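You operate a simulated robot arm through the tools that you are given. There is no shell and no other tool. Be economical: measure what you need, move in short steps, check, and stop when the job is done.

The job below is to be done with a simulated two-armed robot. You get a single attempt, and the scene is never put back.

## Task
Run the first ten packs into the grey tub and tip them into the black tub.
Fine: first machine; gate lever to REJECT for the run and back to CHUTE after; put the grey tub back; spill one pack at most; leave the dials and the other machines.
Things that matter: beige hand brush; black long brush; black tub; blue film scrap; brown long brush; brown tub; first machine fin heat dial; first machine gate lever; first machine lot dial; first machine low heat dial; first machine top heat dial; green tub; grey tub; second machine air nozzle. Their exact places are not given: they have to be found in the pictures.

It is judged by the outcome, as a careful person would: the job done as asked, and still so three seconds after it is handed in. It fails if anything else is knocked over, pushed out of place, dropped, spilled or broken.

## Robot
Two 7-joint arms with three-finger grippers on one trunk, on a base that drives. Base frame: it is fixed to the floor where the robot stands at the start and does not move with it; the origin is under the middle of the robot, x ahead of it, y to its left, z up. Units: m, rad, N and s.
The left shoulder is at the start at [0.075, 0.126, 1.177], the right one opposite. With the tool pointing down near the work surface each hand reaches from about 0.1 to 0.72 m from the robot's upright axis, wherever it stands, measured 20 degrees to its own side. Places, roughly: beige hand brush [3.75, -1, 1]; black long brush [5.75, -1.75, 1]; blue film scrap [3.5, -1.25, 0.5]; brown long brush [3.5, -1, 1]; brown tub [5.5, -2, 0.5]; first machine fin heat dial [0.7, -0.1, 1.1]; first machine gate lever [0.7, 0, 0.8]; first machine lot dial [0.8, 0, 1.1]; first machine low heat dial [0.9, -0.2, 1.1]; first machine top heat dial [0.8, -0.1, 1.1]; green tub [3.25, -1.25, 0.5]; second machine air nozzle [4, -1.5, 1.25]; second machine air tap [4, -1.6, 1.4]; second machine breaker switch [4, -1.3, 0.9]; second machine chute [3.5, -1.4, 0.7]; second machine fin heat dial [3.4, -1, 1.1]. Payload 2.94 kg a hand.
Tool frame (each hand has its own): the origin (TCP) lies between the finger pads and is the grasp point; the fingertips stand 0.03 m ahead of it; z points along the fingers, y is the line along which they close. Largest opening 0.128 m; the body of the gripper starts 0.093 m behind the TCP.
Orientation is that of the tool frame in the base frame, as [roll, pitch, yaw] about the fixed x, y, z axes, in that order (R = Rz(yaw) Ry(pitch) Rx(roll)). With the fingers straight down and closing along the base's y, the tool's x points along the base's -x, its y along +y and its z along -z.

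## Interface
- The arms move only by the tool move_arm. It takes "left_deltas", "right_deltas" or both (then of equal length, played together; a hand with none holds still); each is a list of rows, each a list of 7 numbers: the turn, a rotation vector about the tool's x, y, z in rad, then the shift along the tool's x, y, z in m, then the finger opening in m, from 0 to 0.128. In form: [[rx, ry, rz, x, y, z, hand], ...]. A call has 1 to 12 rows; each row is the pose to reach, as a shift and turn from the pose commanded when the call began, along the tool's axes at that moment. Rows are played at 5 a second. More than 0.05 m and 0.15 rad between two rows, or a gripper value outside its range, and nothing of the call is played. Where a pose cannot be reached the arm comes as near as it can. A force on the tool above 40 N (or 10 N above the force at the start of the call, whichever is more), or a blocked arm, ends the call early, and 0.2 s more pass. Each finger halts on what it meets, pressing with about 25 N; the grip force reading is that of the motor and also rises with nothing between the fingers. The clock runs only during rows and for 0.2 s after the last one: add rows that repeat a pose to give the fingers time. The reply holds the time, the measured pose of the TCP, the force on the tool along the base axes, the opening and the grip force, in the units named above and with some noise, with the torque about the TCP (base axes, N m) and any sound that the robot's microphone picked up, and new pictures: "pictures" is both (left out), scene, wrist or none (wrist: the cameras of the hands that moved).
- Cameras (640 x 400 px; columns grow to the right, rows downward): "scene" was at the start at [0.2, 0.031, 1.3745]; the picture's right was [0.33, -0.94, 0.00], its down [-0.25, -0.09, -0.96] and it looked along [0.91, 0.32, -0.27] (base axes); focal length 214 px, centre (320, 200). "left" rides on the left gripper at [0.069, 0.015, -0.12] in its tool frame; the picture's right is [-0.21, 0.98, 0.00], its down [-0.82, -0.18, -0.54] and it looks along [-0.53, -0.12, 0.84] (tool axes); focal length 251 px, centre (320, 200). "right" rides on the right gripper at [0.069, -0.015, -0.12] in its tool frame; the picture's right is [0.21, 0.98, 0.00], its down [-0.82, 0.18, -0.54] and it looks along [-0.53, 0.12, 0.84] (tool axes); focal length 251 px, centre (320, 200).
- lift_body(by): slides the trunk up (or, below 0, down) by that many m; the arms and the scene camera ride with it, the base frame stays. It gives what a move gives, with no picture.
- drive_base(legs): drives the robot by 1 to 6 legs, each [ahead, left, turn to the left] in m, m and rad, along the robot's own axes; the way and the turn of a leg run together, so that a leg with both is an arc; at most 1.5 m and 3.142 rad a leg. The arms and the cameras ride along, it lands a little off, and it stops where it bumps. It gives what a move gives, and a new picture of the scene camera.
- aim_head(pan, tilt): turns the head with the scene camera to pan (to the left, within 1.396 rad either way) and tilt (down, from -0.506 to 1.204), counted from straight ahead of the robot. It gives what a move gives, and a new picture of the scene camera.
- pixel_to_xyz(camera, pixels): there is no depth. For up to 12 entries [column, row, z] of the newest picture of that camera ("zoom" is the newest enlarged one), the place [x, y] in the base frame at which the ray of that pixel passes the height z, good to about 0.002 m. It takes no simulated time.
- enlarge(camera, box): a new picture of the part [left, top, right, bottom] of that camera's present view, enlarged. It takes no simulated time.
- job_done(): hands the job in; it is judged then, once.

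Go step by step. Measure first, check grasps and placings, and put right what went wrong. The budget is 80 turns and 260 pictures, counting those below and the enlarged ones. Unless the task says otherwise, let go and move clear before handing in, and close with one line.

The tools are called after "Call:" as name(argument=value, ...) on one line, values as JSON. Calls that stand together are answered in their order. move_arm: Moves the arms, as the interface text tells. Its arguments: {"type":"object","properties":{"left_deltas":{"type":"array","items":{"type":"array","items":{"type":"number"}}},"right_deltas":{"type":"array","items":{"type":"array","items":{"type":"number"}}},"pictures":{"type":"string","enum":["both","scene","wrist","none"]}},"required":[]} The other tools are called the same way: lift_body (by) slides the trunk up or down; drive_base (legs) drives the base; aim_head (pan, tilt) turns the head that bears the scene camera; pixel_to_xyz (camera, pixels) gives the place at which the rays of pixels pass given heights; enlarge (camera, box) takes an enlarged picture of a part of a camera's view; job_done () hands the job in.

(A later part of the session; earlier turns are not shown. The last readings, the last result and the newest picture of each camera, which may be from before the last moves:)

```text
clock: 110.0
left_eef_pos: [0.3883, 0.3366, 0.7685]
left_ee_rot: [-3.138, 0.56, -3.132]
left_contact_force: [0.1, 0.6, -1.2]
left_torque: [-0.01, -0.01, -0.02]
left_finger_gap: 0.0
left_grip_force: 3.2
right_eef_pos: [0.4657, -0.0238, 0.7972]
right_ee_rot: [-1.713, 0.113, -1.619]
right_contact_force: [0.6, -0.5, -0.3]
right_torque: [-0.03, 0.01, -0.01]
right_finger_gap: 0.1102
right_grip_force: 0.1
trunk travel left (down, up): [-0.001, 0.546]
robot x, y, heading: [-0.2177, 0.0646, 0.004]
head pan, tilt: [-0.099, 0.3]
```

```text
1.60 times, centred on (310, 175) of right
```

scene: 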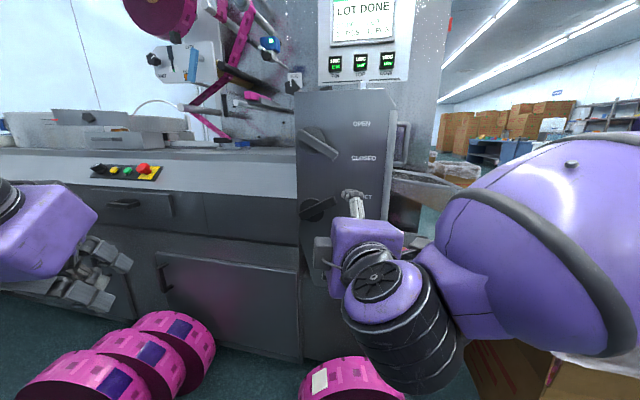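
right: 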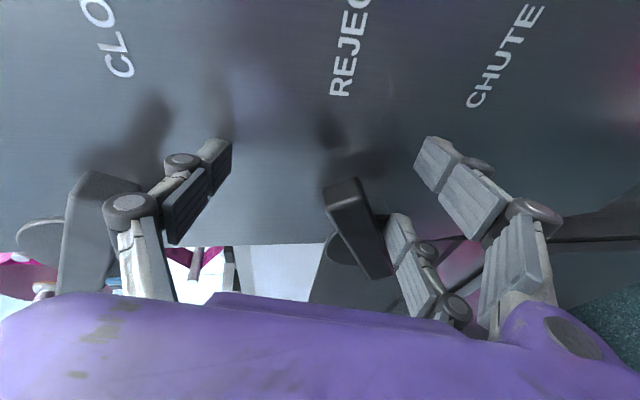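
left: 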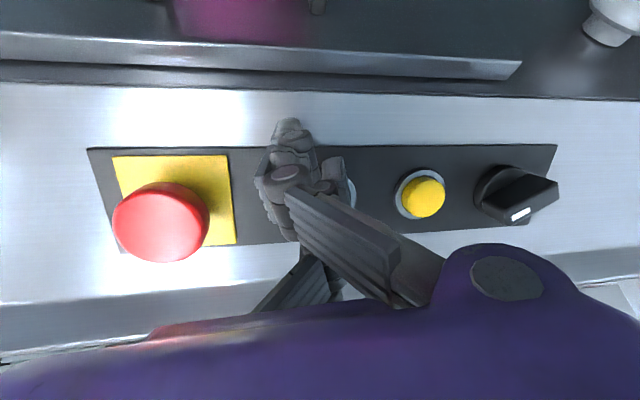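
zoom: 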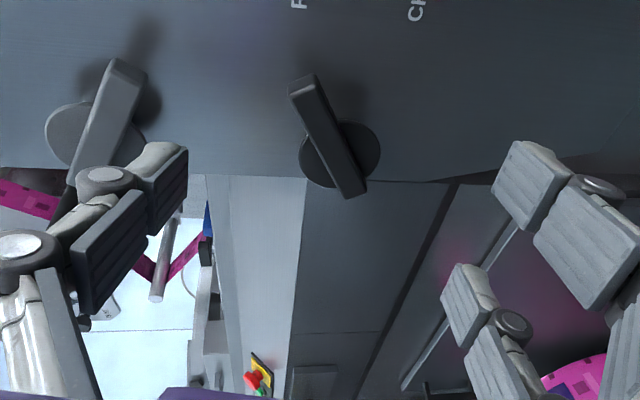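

The lever still points to REJECT between the fingers. I'll drive in to the same depth as before, then carry it down, tilting the tool down as it descends.

Call:
drive_base(legs=[[0.182, -0.009, -0.004]])

Call:
move_arm(right_deltas=[[0, 0, 0, 0.001, 0.01, 0.001, 0.1], [-0.03, 0, 0, 0.003, 0.024, 0.003, 0.09], [-0.06, 0, 0, 0.005, 0.038, 0.004, 0.08], [-0.09, 0, 0, 0.006, 0.052, 0.006, 0.08], [-0.12, 0, 0, 0.007, 0.066, 0.007, 0.08], [-0.15, 0, 0, 0.009, 0.08, 0.009, 0.08], [-0.18, 0, 0, 0.01, 0.094, 0.01, 0.08], [-0.18, 0, 0, 0.01, 0.098, 0.011, 0.08]], pictures="both")

```text
clock: 111.5
left_eef_pos: [0.5672, 0.3275, 0.7681]
left_ee_rot: [-3.14, 0.559, -3.132]
left_contact_force: [-0.3, 0.4, -0.6]
left_torque: [-0.01, -0.03, -0.02]
left_finger_gap: 0.0
left_grip_force: 2.9
right_eef_pos: [0.6436, -0.0337, 0.7978]
right_ee_rot: [-1.712, 0.114, -1.622]
right_contact_force: [0.1, 0.5, -0.2]
right_torque: [0.0, 0.0, 0.02]
right_finger_gap: 0.1097
right_grip_force: 0.0
trunk travel left (down, up): [-0.001, 0.546]
robot x, y, heading: [-0.0415, 0.0555, 0.005]
head pan, tilt: [-0.099, 0.3]
```

scene: 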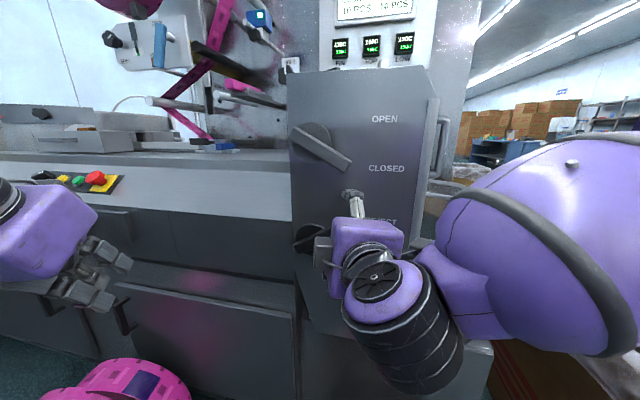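

```text
clock: 113.3
left_eef_pos: [0.5663, 0.3262, 0.7696]
left_ee_rot: [3.142, 0.561, -3.132]
left_contact_force: [0.2, -0.1, 0.7]
left_torque: [-0.01, 0.05, -0.01]
left_finger_gap: 0.0003
left_grip_force: 3.5
right_eef_pos: [0.6394, -0.0329, 0.7018]
right_ee_rot: [-1.887, 0.115, -1.621]
right_contact_force: [4.5, -2.5, 9.6]
right_torque: [0.13, -0.01, -0.06]
right_finger_gap: 0.0861
right_grip_force: 4.5
trunk travel left (down, up): [-0.001, 0.546]
robot x, y, heading: [-0.0434, 0.0527, 0.008]
head pan, tilt: [-0.099, 0.3]
```

scene: 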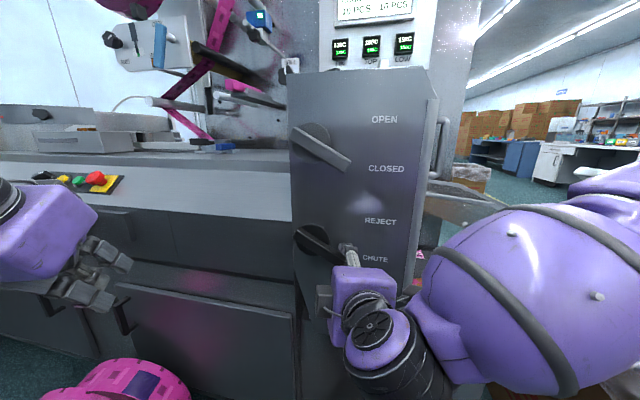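
right: 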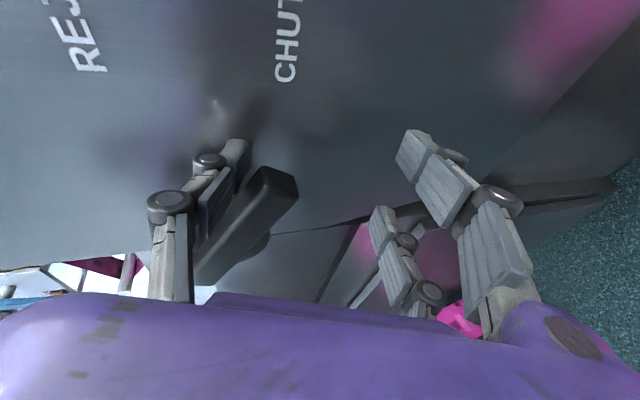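

The lever went down and its tip now points to CHUTE. I'll ease up, back the base off and verify.

Call:
move_arm(right_deltas=[[0, 0, 0, 0, -0.008, 0, 0.095], [0, 0, 0, 0, -0.015, 0, 0.1]], pictures="none")

Call:
drive_base(legs=[[-0.15, 0, -0.005]])

Call:
enlarge(camera="scene", box=[260, 150, 460, 290])

Call:
enlarge(camera="right", box=[60, 50, 500, 300])

```text
clock: 113.9
left_eef_pos: [0.5666, 0.327, 0.7694]
left_ee_rot: [3.142, 0.558, -3.132]
left_contact_force: [0.5, 0.2, 0.7]
left_torque: [-0.04, 0.01, 0.01]
left_finger_gap: 0.0
left_grip_force: 3.7
right_eef_pos: [0.6433, -0.0341, 0.7138]
right_ee_rot: [-1.893, 0.112, -1.622]
right_contact_force: [1.1, -0.6, -0.9]
right_torque: [0.05, -0.02, -0.02]
right_finger_gap: 0.1001
right_grip_force: 0.1
trunk travel left (down, up): [-0.001, 0.546]
robot x, y, heading: [-0.0386, 0.05, 0.005]
head pan, tilt: [-0.099, 0.3]
```

```text
clock: 115.2
left_eef_pos: [0.4189, 0.3221, 0.7682]
left_ee_rot: [3.141, 0.56, -3.141]
left_contact_force: [-0.1, -0.4, 0.6]
left_torque: [-0.02, -0.01, -0.01]
left_finger_gap: 0.0001
left_grip_force: 3.0
right_eef_pos: [0.4928, -0.0382, 0.7139]
right_ee_rot: [-1.894, 0.113, -1.629]
right_contact_force: [0.6, -0.2, 0.2]
right_torque: [-0.04, -0.03, 0.02]
right_finger_gap: 0.1001
right_grip_force: 0.0
trunk travel left (down, up): [-0.001, 0.546]
robot x, y, heading: [-0.1879, 0.0535, -0.004]
head pan, tilt: [-0.099, 0.3]
```

scene: 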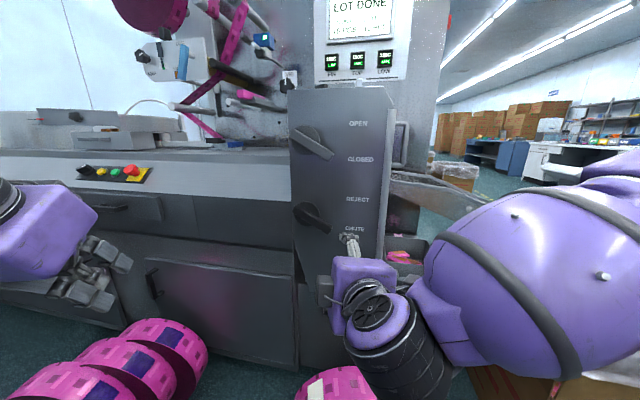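

```text
2.86 times, centred on (360, 220) of scene
```

zoom: 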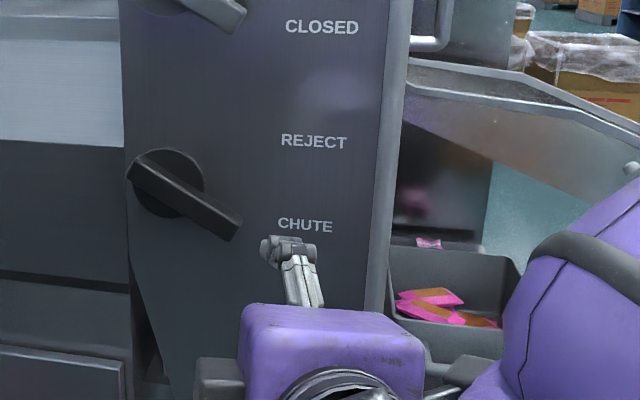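

```text
1.45 times, centred on (280, 175) of right
```

zoom: 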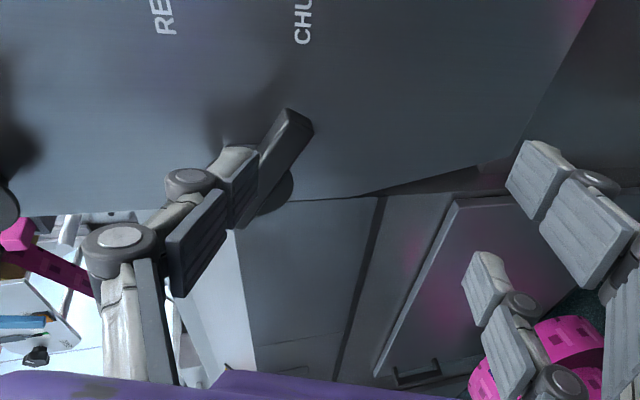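

The gate lever is back at CHUTE, as at the start, and the packs are visible in the grey tub at zoom (440,310). Next I'll pitch the right hand to point down with fingers closing along x (to suit the handle), raise the trunk and look at the tub.

Call:
move_arm(right_deltas=[[-0.14, 0, 0, 0.02, 0, -0.01, 0.1], [-0.28, 0, 0, 0.04, 0, -0.02, 0.1], [-0.42, 0, 0, 0.06, 0, -0.03, 0.1], [-0.56, 0, 0, 0.08, 0, -0.04, 0.1], [-0.7, 0, 0, 0.1, 0, -0.04, 0.1], [-0.84, 0, 0, 0.12, 0, -0.04, 0.1], [-0.98, 0, 0, 0.14, 0, -0.04, 0.1], [-1.12, 0, 0, 0.16, 0, -0.04, 0.1], [-1.25, 0, 0, 0.18, 0, -0.04, 0.1]], pictures="none")

Call:
lift_body(by=0.2)

Call:
drive_base(legs=[[0.03, -0.28, 0.004]])

Call:
aim_head(pan=0.0, tilt=0.75)

Call:
move_arm(right_deltas=[[0, 0, 0, 0, 0, 0, 0.1]], pictures="wrist")

```text
clock: 117.2
left_eef_pos: [0.4192, 0.3227, 0.7689]
left_ee_rot: [-3.141, 0.559, -3.141]
left_contact_force: [-0.3, -0.5, 0.1]
left_torque: [0.01, -0.01, 0.03]
left_finger_gap: 0.0002
left_grip_force: 3.6
right_eef_pos: [0.3081, -0.1032, 0.525]
right_ee_rot: [-2.975, 0.14, -1.661]
right_contact_force: [-0.3, -0.6, 0.2]
right_torque: [0.0, -0.01, -0.01]
right_finger_gap: 0.1
right_grip_force: 0.1
right hand out of reach, approached as far as the arm can: row 4, 5, 6, 7, 8, 9
trunk travel left (down, up): [-0.001, 0.546]
robot x, y, heading: [-0.1913, 0.0546, -0.002]
head pan, tilt: [-0.099, 0.3]
```

```text
clock: 119.4
left_eef_pos: [0.4203, 0.3233, 0.9679]
left_ee_rot: [-3.141, 0.559, -3.138]
left_contact_force: [-0.4, 1.1, -0.1]
left_torque: [0.01, -0.01, 0.01]
left_finger_gap: 0.0
left_grip_force: 2.9
right_eef_pos: [0.2898, -0.0948, 0.7757]
right_ee_rot: [-2.832, 0.151, -1.643]
right_contact_force: [-0.4, 0.2, 0.2]
right_torque: [-0.02, -0.01, 0.0]
right_finger_gap: 0.1
right_grip_force: 0.2
trunk travel left (down, up): [-0.201, 0.346]
robot x, y, heading: [-0.1862, 0.056, -0.003]
head pan, tilt: [-0.099, 0.3]
```

```text
clock: 122.5
left_eef_pos: [0.4493, 0.0439, 0.969]
left_ee_rot: [-3.141, 0.559, -3.139]
left_contact_force: [0.5, -0.7, -0.6]
left_torque: [0.0, -0.04, 0.0]
left_finger_gap: 0.0
left_grip_force: 2.8
right_eef_pos: [0.3196, -0.3747, 0.7771]
right_ee_rot: [-2.829, 0.15, -1.642]
right_contact_force: [-0.5, 0.8, 0.3]
right_torque: [0.02, 0.02, 0.01]
right_finger_gap: 0.1001
right_grip_force: 0.0
trunk travel left (down, up): [-0.201, 0.346]
robot x, y, heading: [-0.1629, -0.2237, 0.001]
head pan, tilt: [-0.099, 0.3]
```

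scene: 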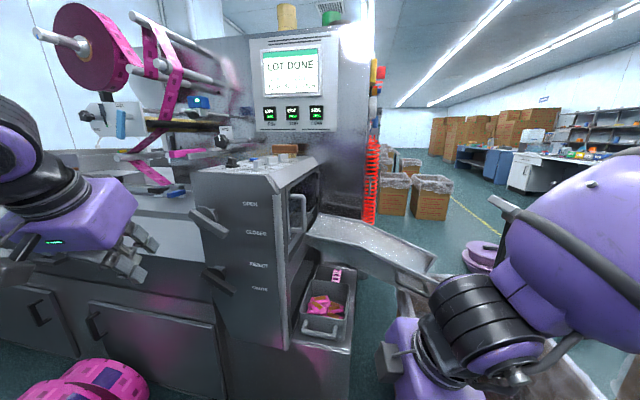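

```text
clock: 123.4
left_eef_pos: [0.4498, 0.0428, 0.9686]
left_ee_rot: [-3.138, 0.558, -3.138]
left_contact_force: [0.0, 0.1, 0.0]
left_torque: [-0.01, -0.02, 0.0]
left_finger_gap: 0.0
left_grip_force: 2.9
right_eef_pos: [0.3202, -0.375, 0.7768]
right_ee_rot: [-2.831, 0.15, -1.639]
right_contact_force: [-0.4, 0.3, -0.5]
right_torque: [0.01, 0.01, 0.01]
right_finger_gap: 0.1001
right_grip_force: 0.2
trunk travel left (down, up): [-0.201, 0.346]
robot x, y, heading: [-0.1585, -0.2249, -0.006]
head pan, tilt: [0.0, 0.75]
```

scene: 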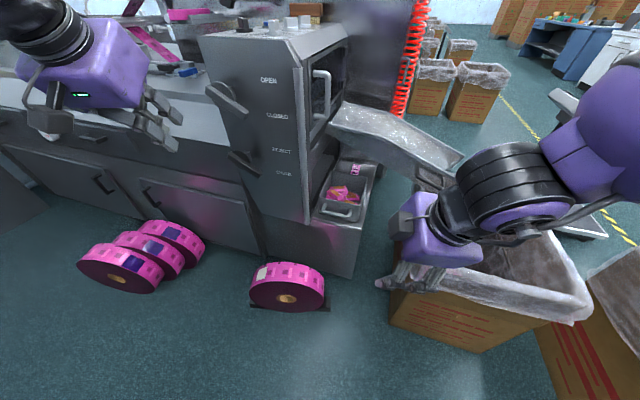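

```text
clock: 123.8
left_eef_pos: [0.45, 0.0438, 0.9676]
left_ee_rot: [-3.139, 0.558, -3.137]
left_contact_force: [0.1, -0.2, -0.2]
left_torque: [0.01, -0.02, -0.02]
left_finger_gap: 0.0
left_grip_force: 3.3
right_eef_pos: [0.3201, -0.3746, 0.7772]
right_ee_rot: [-2.832, 0.151, -1.639]
right_contact_force: [-0.2, 0.1, -0.8]
right_torque: [0.0, 0.02, 0.0]
right_finger_gap: 0.1002
right_grip_force: 0.1
trunk travel left (down, up): [-0.201, 0.346]
robot x, y, heading: [-0.1595, -0.2285, -0.002]
head pan, tilt: [0.0, 0.75]
```

right: 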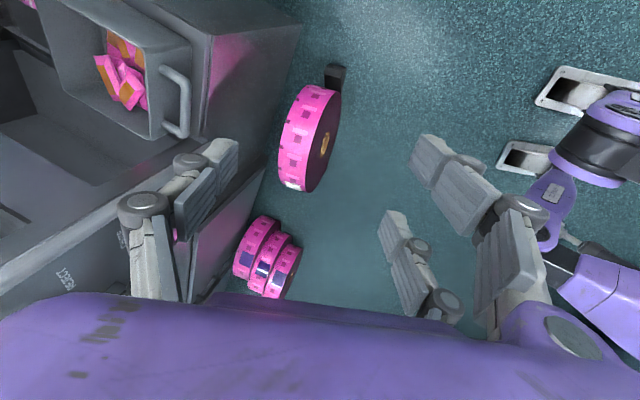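

I can now see the tub and its packs well. I'll zoom in and measure the tub's rim and handle.

Call:
enlarge(camera="right", box=[0, 0, 260, 170])

Call:
enlarge(camera="scene", box=[270, 140, 420, 250])

```text
2.35 times, centred on (130, 85) of right
```

zoom: 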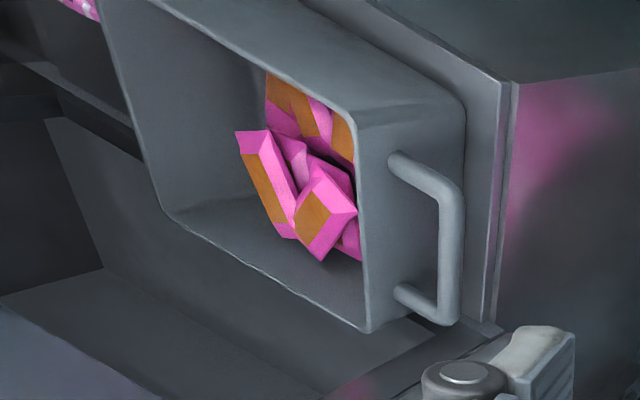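

```text
3.64 times, centred on (345, 195) of scene
```

zoom: 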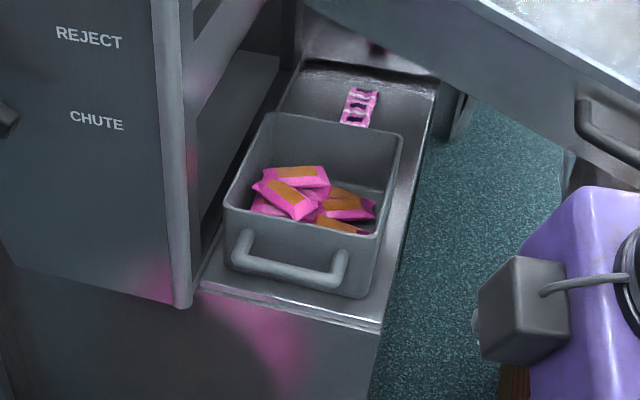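

I'll triangulate the rim corners and handle bar from both views.

Call:
pixel_to_xyz(camera="scene", pixels=[[318.9, 196.9, 0.6], [318.9, 196.9, 0.5], [362.3, 204.6, 0.6], [362.3, 204.6, 0.5], [329.9, 171.6, 0.55], [367.8, 178, 0.55], [348, 220.5, 0.55], [325, 212, 0.55], [360.1, 221, 0.45], [361.5, 230, 0.45]])

Call:
pixel_to_xyz(camera="right", pixels=[[151.3, 140.3, 0.6], [151.3, 140.3, 0.5], [142.8, 44.6, 0.6], [142.8, 44.6, 0.5], [64, 89, 0.55], [187, 85, 0.55], [188, 130, 0.55], [187, 85, 0.5]])

```text
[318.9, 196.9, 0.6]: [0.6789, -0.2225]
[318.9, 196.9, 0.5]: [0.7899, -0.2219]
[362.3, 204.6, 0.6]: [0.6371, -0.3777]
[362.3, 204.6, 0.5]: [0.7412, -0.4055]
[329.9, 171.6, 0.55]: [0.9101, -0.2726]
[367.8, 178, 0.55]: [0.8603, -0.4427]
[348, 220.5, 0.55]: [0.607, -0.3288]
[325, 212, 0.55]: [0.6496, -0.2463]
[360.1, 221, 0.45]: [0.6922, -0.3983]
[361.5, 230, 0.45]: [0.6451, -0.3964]
```

```text
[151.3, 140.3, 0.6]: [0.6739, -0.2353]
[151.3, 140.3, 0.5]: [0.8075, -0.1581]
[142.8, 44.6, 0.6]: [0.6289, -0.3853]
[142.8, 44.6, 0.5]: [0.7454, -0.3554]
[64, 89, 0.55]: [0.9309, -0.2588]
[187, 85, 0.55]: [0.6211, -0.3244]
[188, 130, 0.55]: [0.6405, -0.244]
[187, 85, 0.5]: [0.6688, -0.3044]
```

The grey tub is about 0.17 × 0.17 × 0.105 m, turned by about -0.27 rad, with its rim at z≈0.585. Its right wall centre is at about (0.732, -0.405), so I'll grip that wall with the left hand and later tip it by rolling the hand. First I'll park the right hand and retract the left hand, then turn and approach.

Call:
move_arm(left_deltas=[[0, 0.06, 0, 0.03, -0.02, -0.026, 0.02], [0, 0.12, 0, 0.06, -0.04, -0.052, 0.04], [0, 0.18, 0, 0.09, -0.06, -0.08, 0.05], [0, 0.24, 0, 0.12, -0.08, -0.105, 0.05], [0, 0.3, 0, 0.15, -0.1, -0.131, 0.05]], right_deltas=[[0, 0, 0, 0.02, 0, -0.03, 0.08], [0, 0, 0, 0.04, 0, -0.06, 0.06], [0, 0, 0, 0.06, 0, -0.09, 0.04], [0, 0, 0, 0.08, 0, -0.12, 0.02], [0, 0, 0, 0.1, 0, -0.15, 0]], pictures="none")

Call:
drive_base(legs=[[0, 0, -0.27], [0.1, 0.11, 0]])

Call:
lift_body(by=-0.1)

Call:
move_arm(left_deltas=[[0, 0, 0, 0, 0, 0, 0.05]], pictures="both")

```text
clock: 125.0
left_eef_pos: [0.2505, -0.0552, 1.0016]
left_ee_rot: [-3.139, 0.26, -3.138]
left_contact_force: [-0.3, -0.3, -0.3]
left_torque: [0.02, 0.0, 0.02]
left_finger_gap: 0.0499
left_grip_force: 0.1
right_eef_pos: [0.3106, -0.3918, 0.7734]
right_ee_rot: [-2.827, 0.153, -1.642]
right_contact_force: [0.0, -0.3, 0.2]
right_torque: [0.02, -0.01, 0.02]
right_finger_gap: 0.0
right_grip_force: 2.4
right hand out of reach, approached as far as the arm can: row 1, 2, 3, 4, 5
trunk travel left (down, up): [-0.201, 0.346]
robot x, y, heading: [-0.1612, -0.2268, -0.003]
head pan, tilt: [0.0, 0.75]
```

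```text
clock: 127.5
left_eef_pos: [0.4067, -0.0957, 1.0008]
left_ee_rot: [-3.139, 0.258, 2.868]
left_contact_force: [0.7, -0.1, 0.1]
left_torque: [-0.01, 0.0, 0.01]
left_finger_gap: 0.0501
left_grip_force: 0.2
right_eef_pos: [0.3729, -0.4364, 0.7741]
right_ee_rot: [-2.826, 0.151, -1.918]
right_contact_force: [0.2, 0.6, -0.1]
right_torque: [-0.03, 0.02, 0.0]
right_finger_gap: 0.0
right_grip_force: 3.3
trunk travel left (down, up): [-0.201, 0.346]
robot x, y, heading: [-0.0339, -0.1482, -0.275]
head pan, tilt: [0.0, 0.75]
```

scene: 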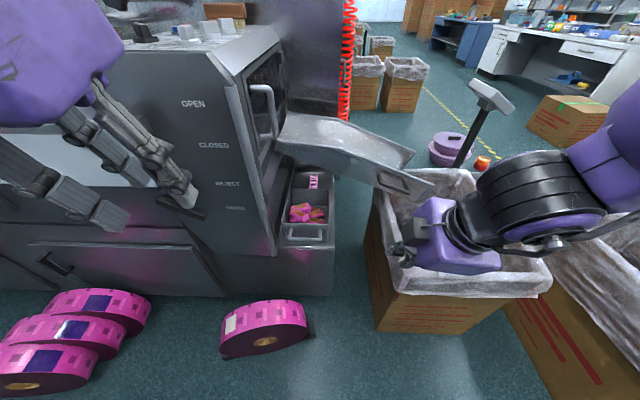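

```text
clock: 128.8
left_eef_pos: [0.4058, -0.0964, 0.9007]
left_ee_rot: [-3.14, 0.26, 2.868]
left_contact_force: [-0.4, 0.4, 0.0]
left_torque: [0.02, 0.01, 0.01]
left_finger_gap: 0.0497
left_grip_force: 0.1
right_eef_pos: [0.3803, -0.4386, 0.6309]
right_ee_rot: [-2.925, 0.144, -1.936]
right_contact_force: [-0.4, -0.2, 0.2]
right_torque: [-0.02, -0.03, 0.0]
right_finger_gap: 0.0
right_grip_force: 3.0
trunk travel left (down, up): [-0.101, 0.446]
robot x, y, heading: [-0.038, -0.148, -0.281]
head pan, tilt: [0.0, 0.75]
```

```text
clock: 129.2
left_eef_pos: [0.4063, -0.096, 0.9008]
left_ee_rot: [-3.14, 0.26, 2.868]
left_contact_force: [0.7, 0.3, 0.6]
left_torque: [-0.03, -0.02, -0.04]
left_finger_gap: 0.0502
left_grip_force: 0.0
right_eef_pos: [0.381, -0.4387, 0.6305]
right_ee_rot: [-2.924, 0.143, -1.936]
right_contact_force: [0.0, 0.1, -0.4]
right_torque: [0.0, -0.04, -0.01]
right_finger_gap: 0.0
right_grip_force: 3.1
trunk travel left (down, up): [-0.101, 0.446]
robot x, y, heading: [-0.0313, -0.1476, -0.275]
head pan, tilt: [0.0, 0.75]
```

scene: 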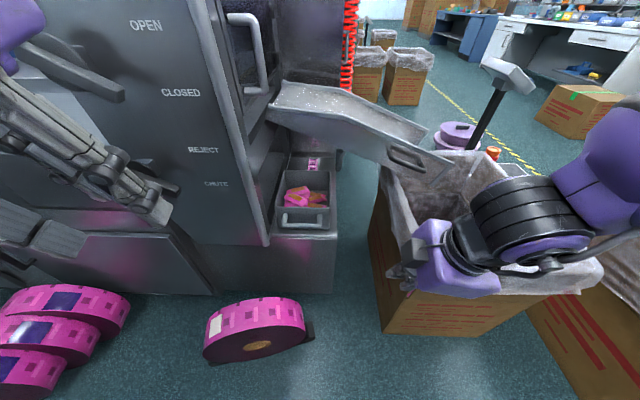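
left: 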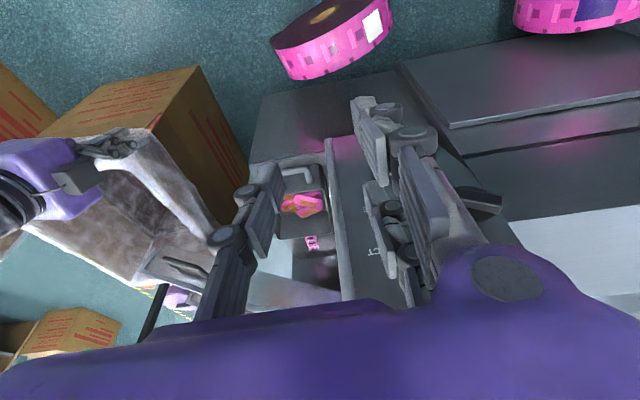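

The robot is now square to the tub. I'll check the chute edge position, drive 0.1 m forward, and bring the left hand sideways to line up with the right wall, still high.

Call:
pixel_to_xyz(camera="scene", pixels=[[268, 112, 0.75], [268, 112, 0.8], [345, 145, 0.75], [345, 145, 0.7], [328, 228, 0.585], [283, 228, 0.585], [326, 170, 0.585], [287, 170, 0.585], [380, 170, 0.5], [305, 220, 0.555]])

Call:
drive_base(legs=[[0.1, 0, 0.005]])

Call:
move_arm(left_deltas=[[0, 0, 0, 0, -0.045, 0, 0.06], [0, 0, 0, 0, -0.09, 0, 0.06], [0, 0, 0, 0, -0.135, 0, 0.06], [0, 0, 0, -0.02, -0.18, 0.005, 0.06], [0, 0, 0, -0.06, -0.205, 0.016, 0.06], [0, 0, 0, -0.105, -0.205, 0.028, 0.06], [0, 0, 0, -0.15, -0.205, 0.04, 0.06]], pictures="both")

```text
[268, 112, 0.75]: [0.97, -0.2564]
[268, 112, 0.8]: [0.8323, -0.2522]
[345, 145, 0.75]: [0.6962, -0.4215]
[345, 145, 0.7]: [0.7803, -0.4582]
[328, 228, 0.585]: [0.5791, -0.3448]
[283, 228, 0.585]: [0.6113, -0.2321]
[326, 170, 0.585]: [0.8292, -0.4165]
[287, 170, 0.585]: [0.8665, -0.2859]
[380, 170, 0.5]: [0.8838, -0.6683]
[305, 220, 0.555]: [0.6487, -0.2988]
```

```text
clock: 130.4
left_eef_pos: [0.502, -0.1224, 0.9007]
left_ee_rot: [3.14, 0.257, 2.87]
left_contact_force: [0.3, -0.1, 0.4]
left_torque: [0.01, 0.04, 0.01]
left_finger_gap: 0.05
left_grip_force: 0.0
right_eef_pos: [0.4772, -0.4648, 0.6293]
right_ee_rot: [-2.923, 0.144, -1.937]
right_contact_force: [0.5, 0.1, 0.5]
right_torque: [0.01, 0.02, -0.01]
right_finger_gap: 0.0
right_grip_force: 3.2
trunk travel left (down, up): [-0.101, 0.446]
robot x, y, heading: [0.0611, -0.178, -0.275]
head pan, tilt: [0.0, 0.75]
```

scene: 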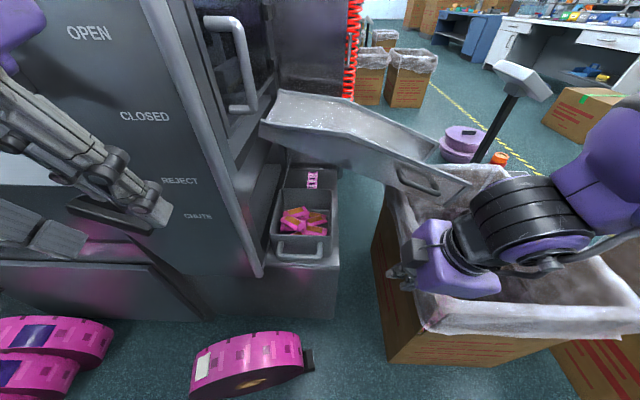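

```text
clock: 132.0
left_eef_pos: [0.5833, -0.2663, 0.924]
left_ee_rot: [-3.141, 0.26, 2.868]
left_contact_force: [-0.9, -0.4, 0.6]
left_torque: [0.0, -0.07, 0.03]
left_finger_gap: 0.0602
left_grip_force: 0.1
left hand out of reach, approached as far as the arm can: row 4, 5, 6, 7
right_eef_pos: [0.4749, -0.4657, 0.6304]
right_ee_rot: [-2.924, 0.145, -1.936]
right_contact_force: [-0.3, 0.4, 0.6]
right_torque: [0.0, -0.07, 0.03]
right_finger_gap: 0.0
right_grip_force: 3.2
trunk travel left (down, up): [-0.101, 0.446]
robot x, y, heading: [0.0638, -0.1801, -0.274]
head pan, tilt: [0.0, 0.75]
```

scene: 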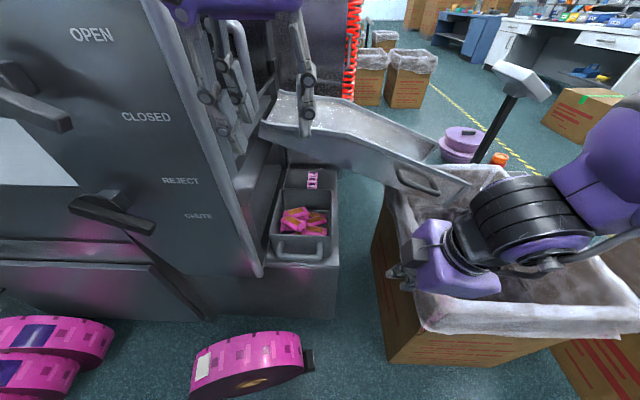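
left: 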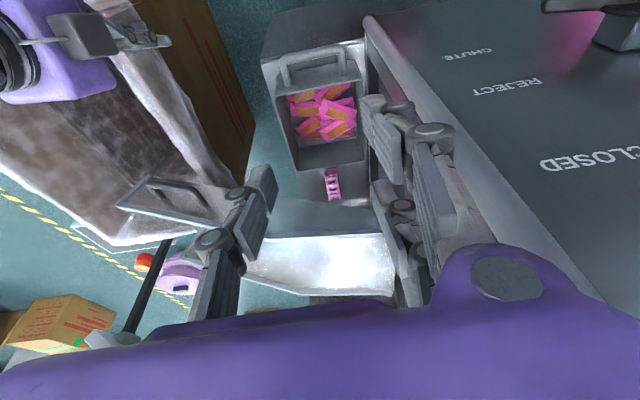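

The left hand can't cross that far with this heading. I'll raise the trunk and turn the base 0.33 rad further right, so the tub's right wall lies on the left arm's own side, then turn the left tool back to match the tub.

Call:
lift_body(by=0.1)

Call:
drive_base(legs=[[0, 0, -0.33]])

Call:
move_arm(left_deltas=[[-0.03, 0, -0.107, 0, 0, 0, 0.06], [-0.057, 0, -0.213, 0, 0, 0, 0.06], [-0.085, 0, -0.319, 0, 0, 0, 0.06]], pictures="wrist")

```text
clock: 133.3
left_eef_pos: [0.5656, -0.2606, 1.0489]
left_ee_rot: [-3.139, 0.31, 2.873]
left_contact_force: [0.3, -0.9, -0.3]
left_torque: [-0.01, -0.03, 0.01]
left_finger_gap: 0.06
left_grip_force: 0.1
right_eef_pos: [0.4716, -0.4639, 0.7549]
right_ee_rot: [-2.861, 0.15, -1.928]
right_contact_force: [-0.8, 0.5, -0.2]
right_torque: [0.0, -0.01, -0.01]
right_finger_gap: 0.0001
right_grip_force: 3.1
trunk travel left (down, up): [-0.201, 0.346]
robot x, y, heading: [0.0606, -0.1784, -0.277]
head pan, tilt: [0.0, 0.75]
```

```text
clock: 134.7
left_eef_pos: [0.5105, -0.42, 1.0511]
left_ee_rot: [-3.137, 0.312, 2.541]
left_contact_force: [-1.0, -0.5, -0.2]
left_torque: [-0.04, -0.01, -0.01]
left_finger_gap: 0.0596
left_grip_force: 0.0
right_eef_pos: [0.3555, -0.5828, 0.7569]
right_ee_rot: [-2.862, 0.149, -2.26]
right_contact_force: [0.7, 0.1, -0.5]
right_torque: [0.01, 0.0, -0.04]
right_finger_gap: 0.0001
right_grip_force: 3.0
trunk travel left (down, up): [-0.201, 0.346]
robot x, y, heading: [0.0591, -0.1756, -0.607]
head pan, tilt: [0.0, 0.75]
```

scene: 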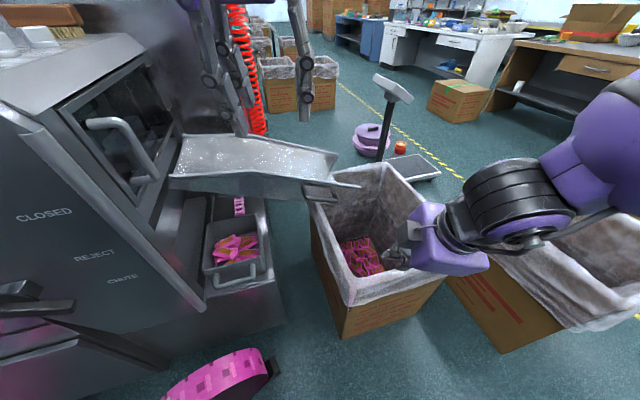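

```text
clock: 135.5
left_eef_pos: [0.5263, -0.3726, 1.0548]
left_ee_rot: [-3.117, 0.305, 2.877]
left_contact_force: [-0.1, 0.1, 0.1]
left_torque: [-0.05, 0.01, 0.0]
left_finger_gap: 0.06
left_grip_force: 0.1
left hand out of reach, approached as far as the arm can: row 1, 2, 3
right_eef_pos: [0.3562, -0.5805, 0.7573]
right_ee_rot: [-2.859, 0.147, -2.26]
right_contact_force: [0.1, 0.0, 1.0]
right_torque: [-0.02, 0.01, -0.04]
right_finger_gap: 0.0001
right_grip_force: 3.2
trunk travel left (down, up): [-0.201, 0.346]
robot x, y, heading: [0.0615, -0.1726, -0.607]
head pan, tilt: [0.0, 0.75]
```

left: 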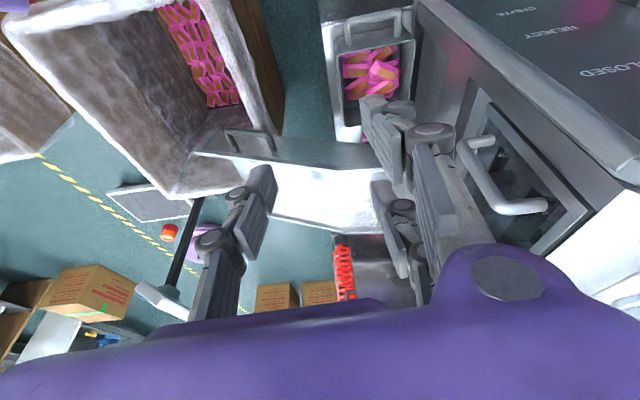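

The left tool is aligned and the tub is visible at left-image (322–415, 15–135). I'll measure its rim corners from here.

Call:
enlarge(camera="left", box=[280, 0, 460, 150])

Call:
pixel_to_xyz(camera="left", pixels=[[323, 25, 0.585], [411, 12, 0.585], [338, 138, 0.585], [415, 100, 0.585], [341, 90, 0.585], [345, 45, 0.56], [402, 35, 0.56]])

```text
2.67 times, centred on (370, 75) of left
```

zoom: 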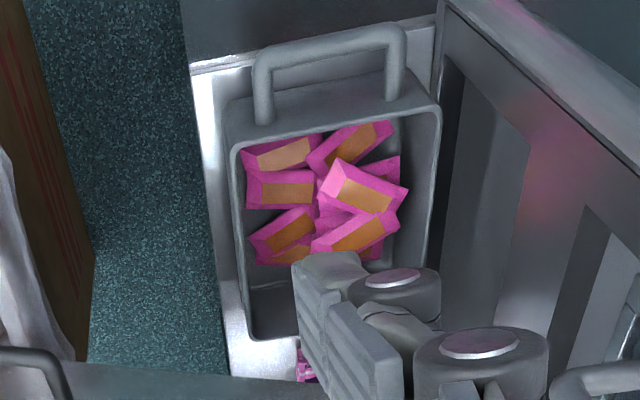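

```text
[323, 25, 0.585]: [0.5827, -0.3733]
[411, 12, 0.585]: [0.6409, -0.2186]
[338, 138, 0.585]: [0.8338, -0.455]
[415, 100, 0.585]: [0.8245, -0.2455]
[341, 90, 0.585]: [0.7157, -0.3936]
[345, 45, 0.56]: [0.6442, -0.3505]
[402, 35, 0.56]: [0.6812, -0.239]
```

I'll query the zoomed rim corners exactly.

Call:
pixel_to_xyz(camera="zoom", pixels=[[233, 150, 0.585], [248, 335, 0.585], [438, 107, 0.585], [240, 240, 0.585], [333, 38, 0.56], [195, 100, 0.48], [240, 390, 0.48], [330, 368, 0.75], [100, 368, 0.75]])

```text
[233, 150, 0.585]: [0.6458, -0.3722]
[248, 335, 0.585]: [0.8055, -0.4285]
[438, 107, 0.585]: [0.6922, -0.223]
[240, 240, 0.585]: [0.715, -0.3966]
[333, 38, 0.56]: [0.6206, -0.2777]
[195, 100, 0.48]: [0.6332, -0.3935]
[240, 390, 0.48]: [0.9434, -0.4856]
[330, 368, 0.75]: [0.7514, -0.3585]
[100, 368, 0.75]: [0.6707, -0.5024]
```

The right wall runs from (0.646, -0.372) to (0.806, -0.429), and the chute edge overhangs the tub's rear, so I'll grip at about (0.705, -0.392). I'll lower the trunk and bring the left hand to a point above it.

Call:
lift_body(by=-0.1)

Call:
drive_base(legs=[[0.005, 0, 0]])

Call:
move_arm(left_deltas=[[0, 0, 0.01, -0.011, 0.003, 0.037, 0.05], [0, 0, 0.02, -0.023, 0.007, 0.074, 0.05], [0.01, 0, 0.03, -0.034, 0.01, 0.111, 0.05], [0.012, 0, 0.038, -0.046, 0.014, 0.148, 0.05], [0.012, 0, 0.038, -0.057, 0.017, 0.185, 0.05], [0.012, 0, 0.038, -0.068, 0.021, 0.222, 0.05], [0.012, 0, 0.038, -0.08, 0.024, 0.259, 0.05], [0.012, 0, 0.038, -0.091, 0.028, 0.29, 0.05]], pictures="both")

```text
clock: 136.9
left_eef_pos: [0.5255, -0.375, 0.9545]
left_ee_rot: [-3.118, 0.305, 2.878]
left_contact_force: [-0.2, -1.0, 0.4]
left_torque: [-0.04, 0.01, 0.02]
left_finger_gap: 0.06
left_grip_force: 0.0
right_eef_pos: [0.3597, -0.5862, 0.6307]
right_ee_rot: [-2.915, 0.143, -2.27]
right_contact_force: [-0.2, 0.5, 0.2]
right_torque: [-0.04, -0.02, 0.03]
right_finger_gap: 0.0
right_grip_force: 2.3
trunk travel left (down, up): [-0.101, 0.446]
robot x, y, heading: [0.0626, -0.1781, -0.609]
head pan, tilt: [0.0, 0.75]
```

```text
clock: 137.6
left_eef_pos: [0.531, -0.3797, 0.9538]
left_ee_rot: [-3.12, 0.304, 2.876]
left_contact_force: [-0.2, -0.1, 0.3]
left_torque: [-0.02, 0.0, 0.02]
left_finger_gap: 0.0599
left_grip_force: 0.1
right_eef_pos: [0.3644, -0.5871, 0.6302]
right_ee_rot: [-2.917, 0.145, -2.268]
right_contact_force: [0.1, -0.7, -0.1]
right_torque: [0.0, -0.01, 0.01]
right_finger_gap: 0.0
right_grip_force: 3.2
trunk travel left (down, up): [-0.101, 0.446]
robot x, y, heading: [0.0626, -0.1794, -0.607]
head pan, tilt: [0.0, 0.75]
```

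scene: 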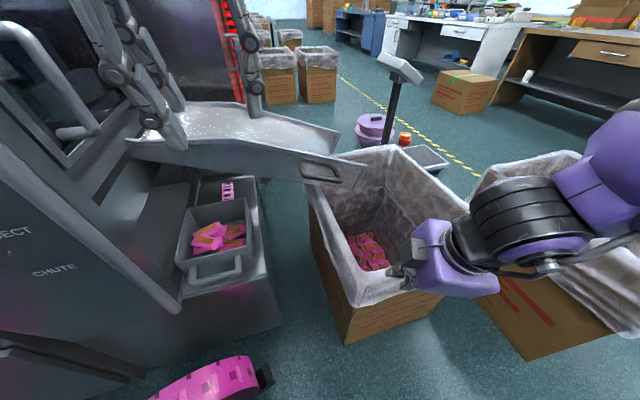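

```text
clock: 139.4
left_eef_pos: [0.6986, -0.4082, 0.7152]
left_ee_rot: [-3.117, 0.322, 2.834]
left_contact_force: [0.0, -0.2, 0.3]
left_torque: [0.01, 0.02, -0.01]
left_finger_gap: 0.0501
left_grip_force: 0.2
right_eef_pos: [0.3602, -0.588, 0.6333]
right_ee_rot: [-2.911, 0.148, -2.267]
right_contact_force: [-0.6, 0.5, -0.9]
right_torque: [-0.01, -0.02, 0.03]
right_finger_gap: 0.0002
right_grip_force: 3.1
trunk travel left (down, up): [-0.101, 0.446]
robot x, y, heading: [0.0606, -0.1779, -0.605]
head pan, tilt: [0.0, 0.75]
```

scene: 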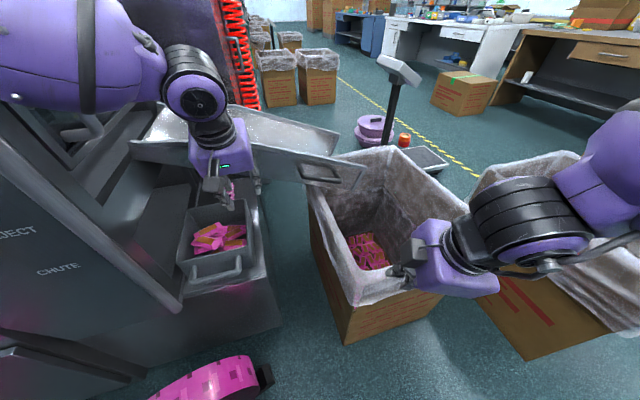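
left: 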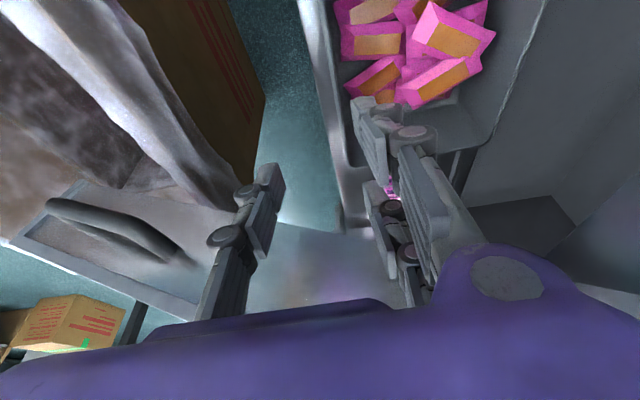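

The hand is at (0.699, -0.408, 0.715), about 1.7 cm right of the wall line, and clear of the chute. I'll shift left, descend over the wall and close.

Call:
move_arm(left_deltas=[[0, 0, 0, 0, 0.017, 0, 0.05], [0, 0, 0, 0.0126, 0.017, 0.038, 0.05], [0, 0, 0, 0.0253, 0.017, 0.076, 0.05], [0, 0, 0, 0.038, 0.017, 0.114, 0.05], [0, 0, 0, 0.048, 0.017, 0.145, 0.05], [0, 0, 0, 0.048, 0.017, 0.145, 0.02], [0, 0, 0, 0.048, 0.017, 0.145, 0.0], [0, 0, 0, 0.048, 0.017, 0.145, 0.0]], pictures="both")

Call:
enlarge(camera="scene", box=[130, 120, 310, 300])

```text
clock: 140.8
left_eef_pos: [0.6646, -0.4051, 0.5981]
left_ee_rot: [-3.099, 0.379, 2.806]
left_contact_force: [-0.8, 0.4, -0.2]
left_torque: [-0.03, 0.04, -0.04]
left_finger_gap: 0.0198
left_grip_force: 0.1
right_eef_pos: [0.3235, -0.582, 0.6404]
right_ee_rot: [-2.892, 0.162, -2.266]
right_contact_force: [-0.9, -0.6, -0.3]
right_torque: [0.06, -0.05, 0.02]
right_finger_gap: 0.0
right_grip_force: 2.7
trunk travel left (down, up): [-0.101, 0.446]
robot x, y, heading: [0.0392, -0.1743, -0.611]
head pan, tilt: [0.0, 0.75]
stopped in row 6 (left hand): the force on the tool passed its limit at 53 N (the readings are from after the stop); the commanded pose is now the measured one
```

scene: 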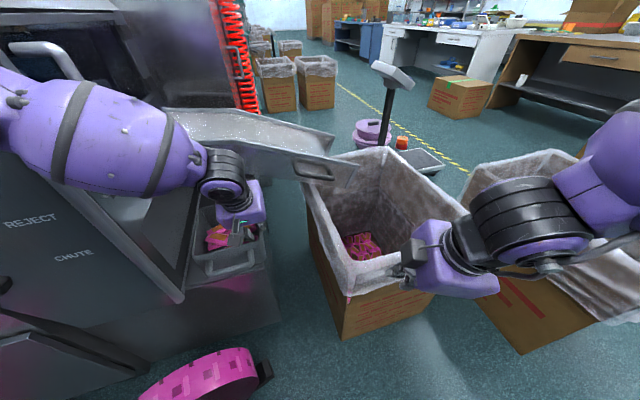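
left: 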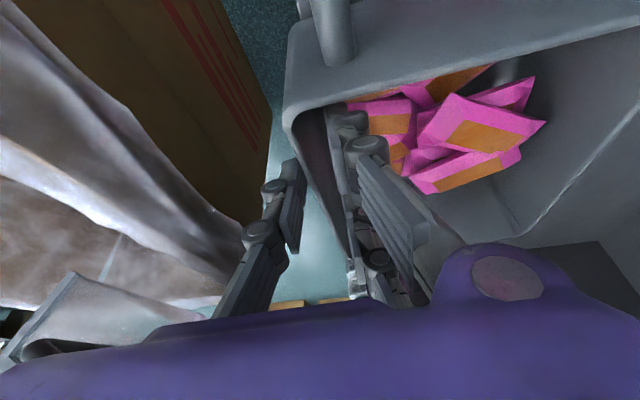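

```text
2.22 times, centred on (220, 210) of scene
```

zoom: 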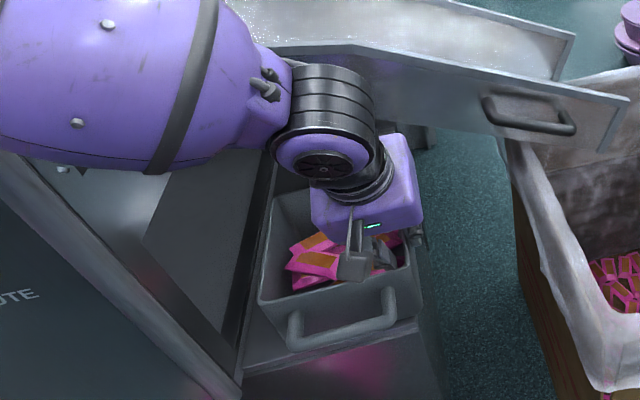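

The call stopped at 53 N and the base was nudged back 2 cm. The wall is between the fingers, but only about 1.5 cm deep; the forearm may have brushed the column edge. I'll check the box rim height under the right hand before lowering everything with the trunk.

Call:
pixel_to_xyz(camera="scene", pixels=[[343, 341, 0.0], [350, 303, 0.4], [350, 303, 0.5], [350, 303, 0.6]])

Call:
move_arm(right_deltas=[[0, 0, 0, 0, 0, -0.02, 0], [0, 0, 0, 0, 0, -0.05, 0], [0, 0, 0, 0, 0, -0.08, 0]], left_deltas=[[0, 0, 0, 0, 0, 0, 0.04], [0, 0, 0, 0, 0, 0, 0.05], [0, 0, 0, 0, 0, 0, 0.05]], pictures="both")

```text
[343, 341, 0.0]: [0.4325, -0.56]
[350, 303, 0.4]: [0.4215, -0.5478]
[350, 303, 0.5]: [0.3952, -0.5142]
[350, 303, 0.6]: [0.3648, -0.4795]
```

```text
clock: 141.8
left_eef_pos: [0.6608, -0.4067, 0.5988]
left_ee_rot: [-3.092, 0.374, 2.797]
left_contact_force: [0.0, -0.4, 0.8]
left_torque: [-0.01, 0.05, -0.02]
left_finger_gap: 0.0501
left_grip_force: 0.0
right_eef_pos: [0.327, -0.5804, 0.6468]
right_ee_rot: [-2.889, 0.162, -2.267]
right_contact_force: [0.8, -0.7, -0.2]
right_torque: [0.02, -0.02, -0.02]
right_finger_gap: 0.0
right_grip_force: 2.9
right hand out of reach, approached as far as the arm can: row 1, 2, 3
trunk travel left (down, up): [-0.101, 0.446]
robot x, y, heading: [0.0391, -0.1741, -0.609]
head pan, tilt: [0.0, 0.75]
stopped in row 3 (left hand): the arm was blocked; the commanded pose is now the measured one
```

scene: 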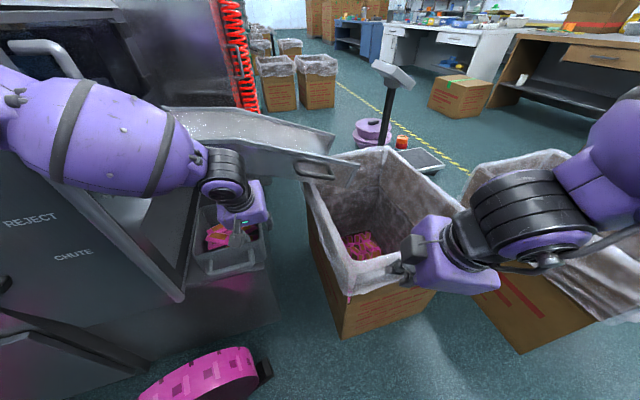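
right: 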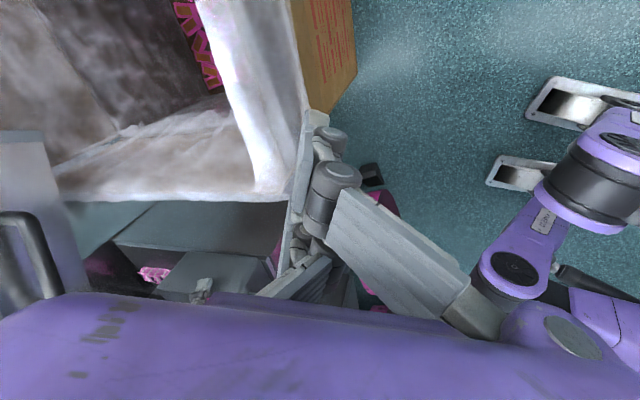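
left: 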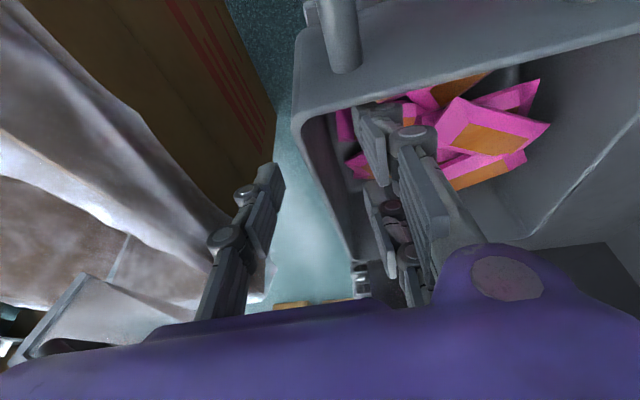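

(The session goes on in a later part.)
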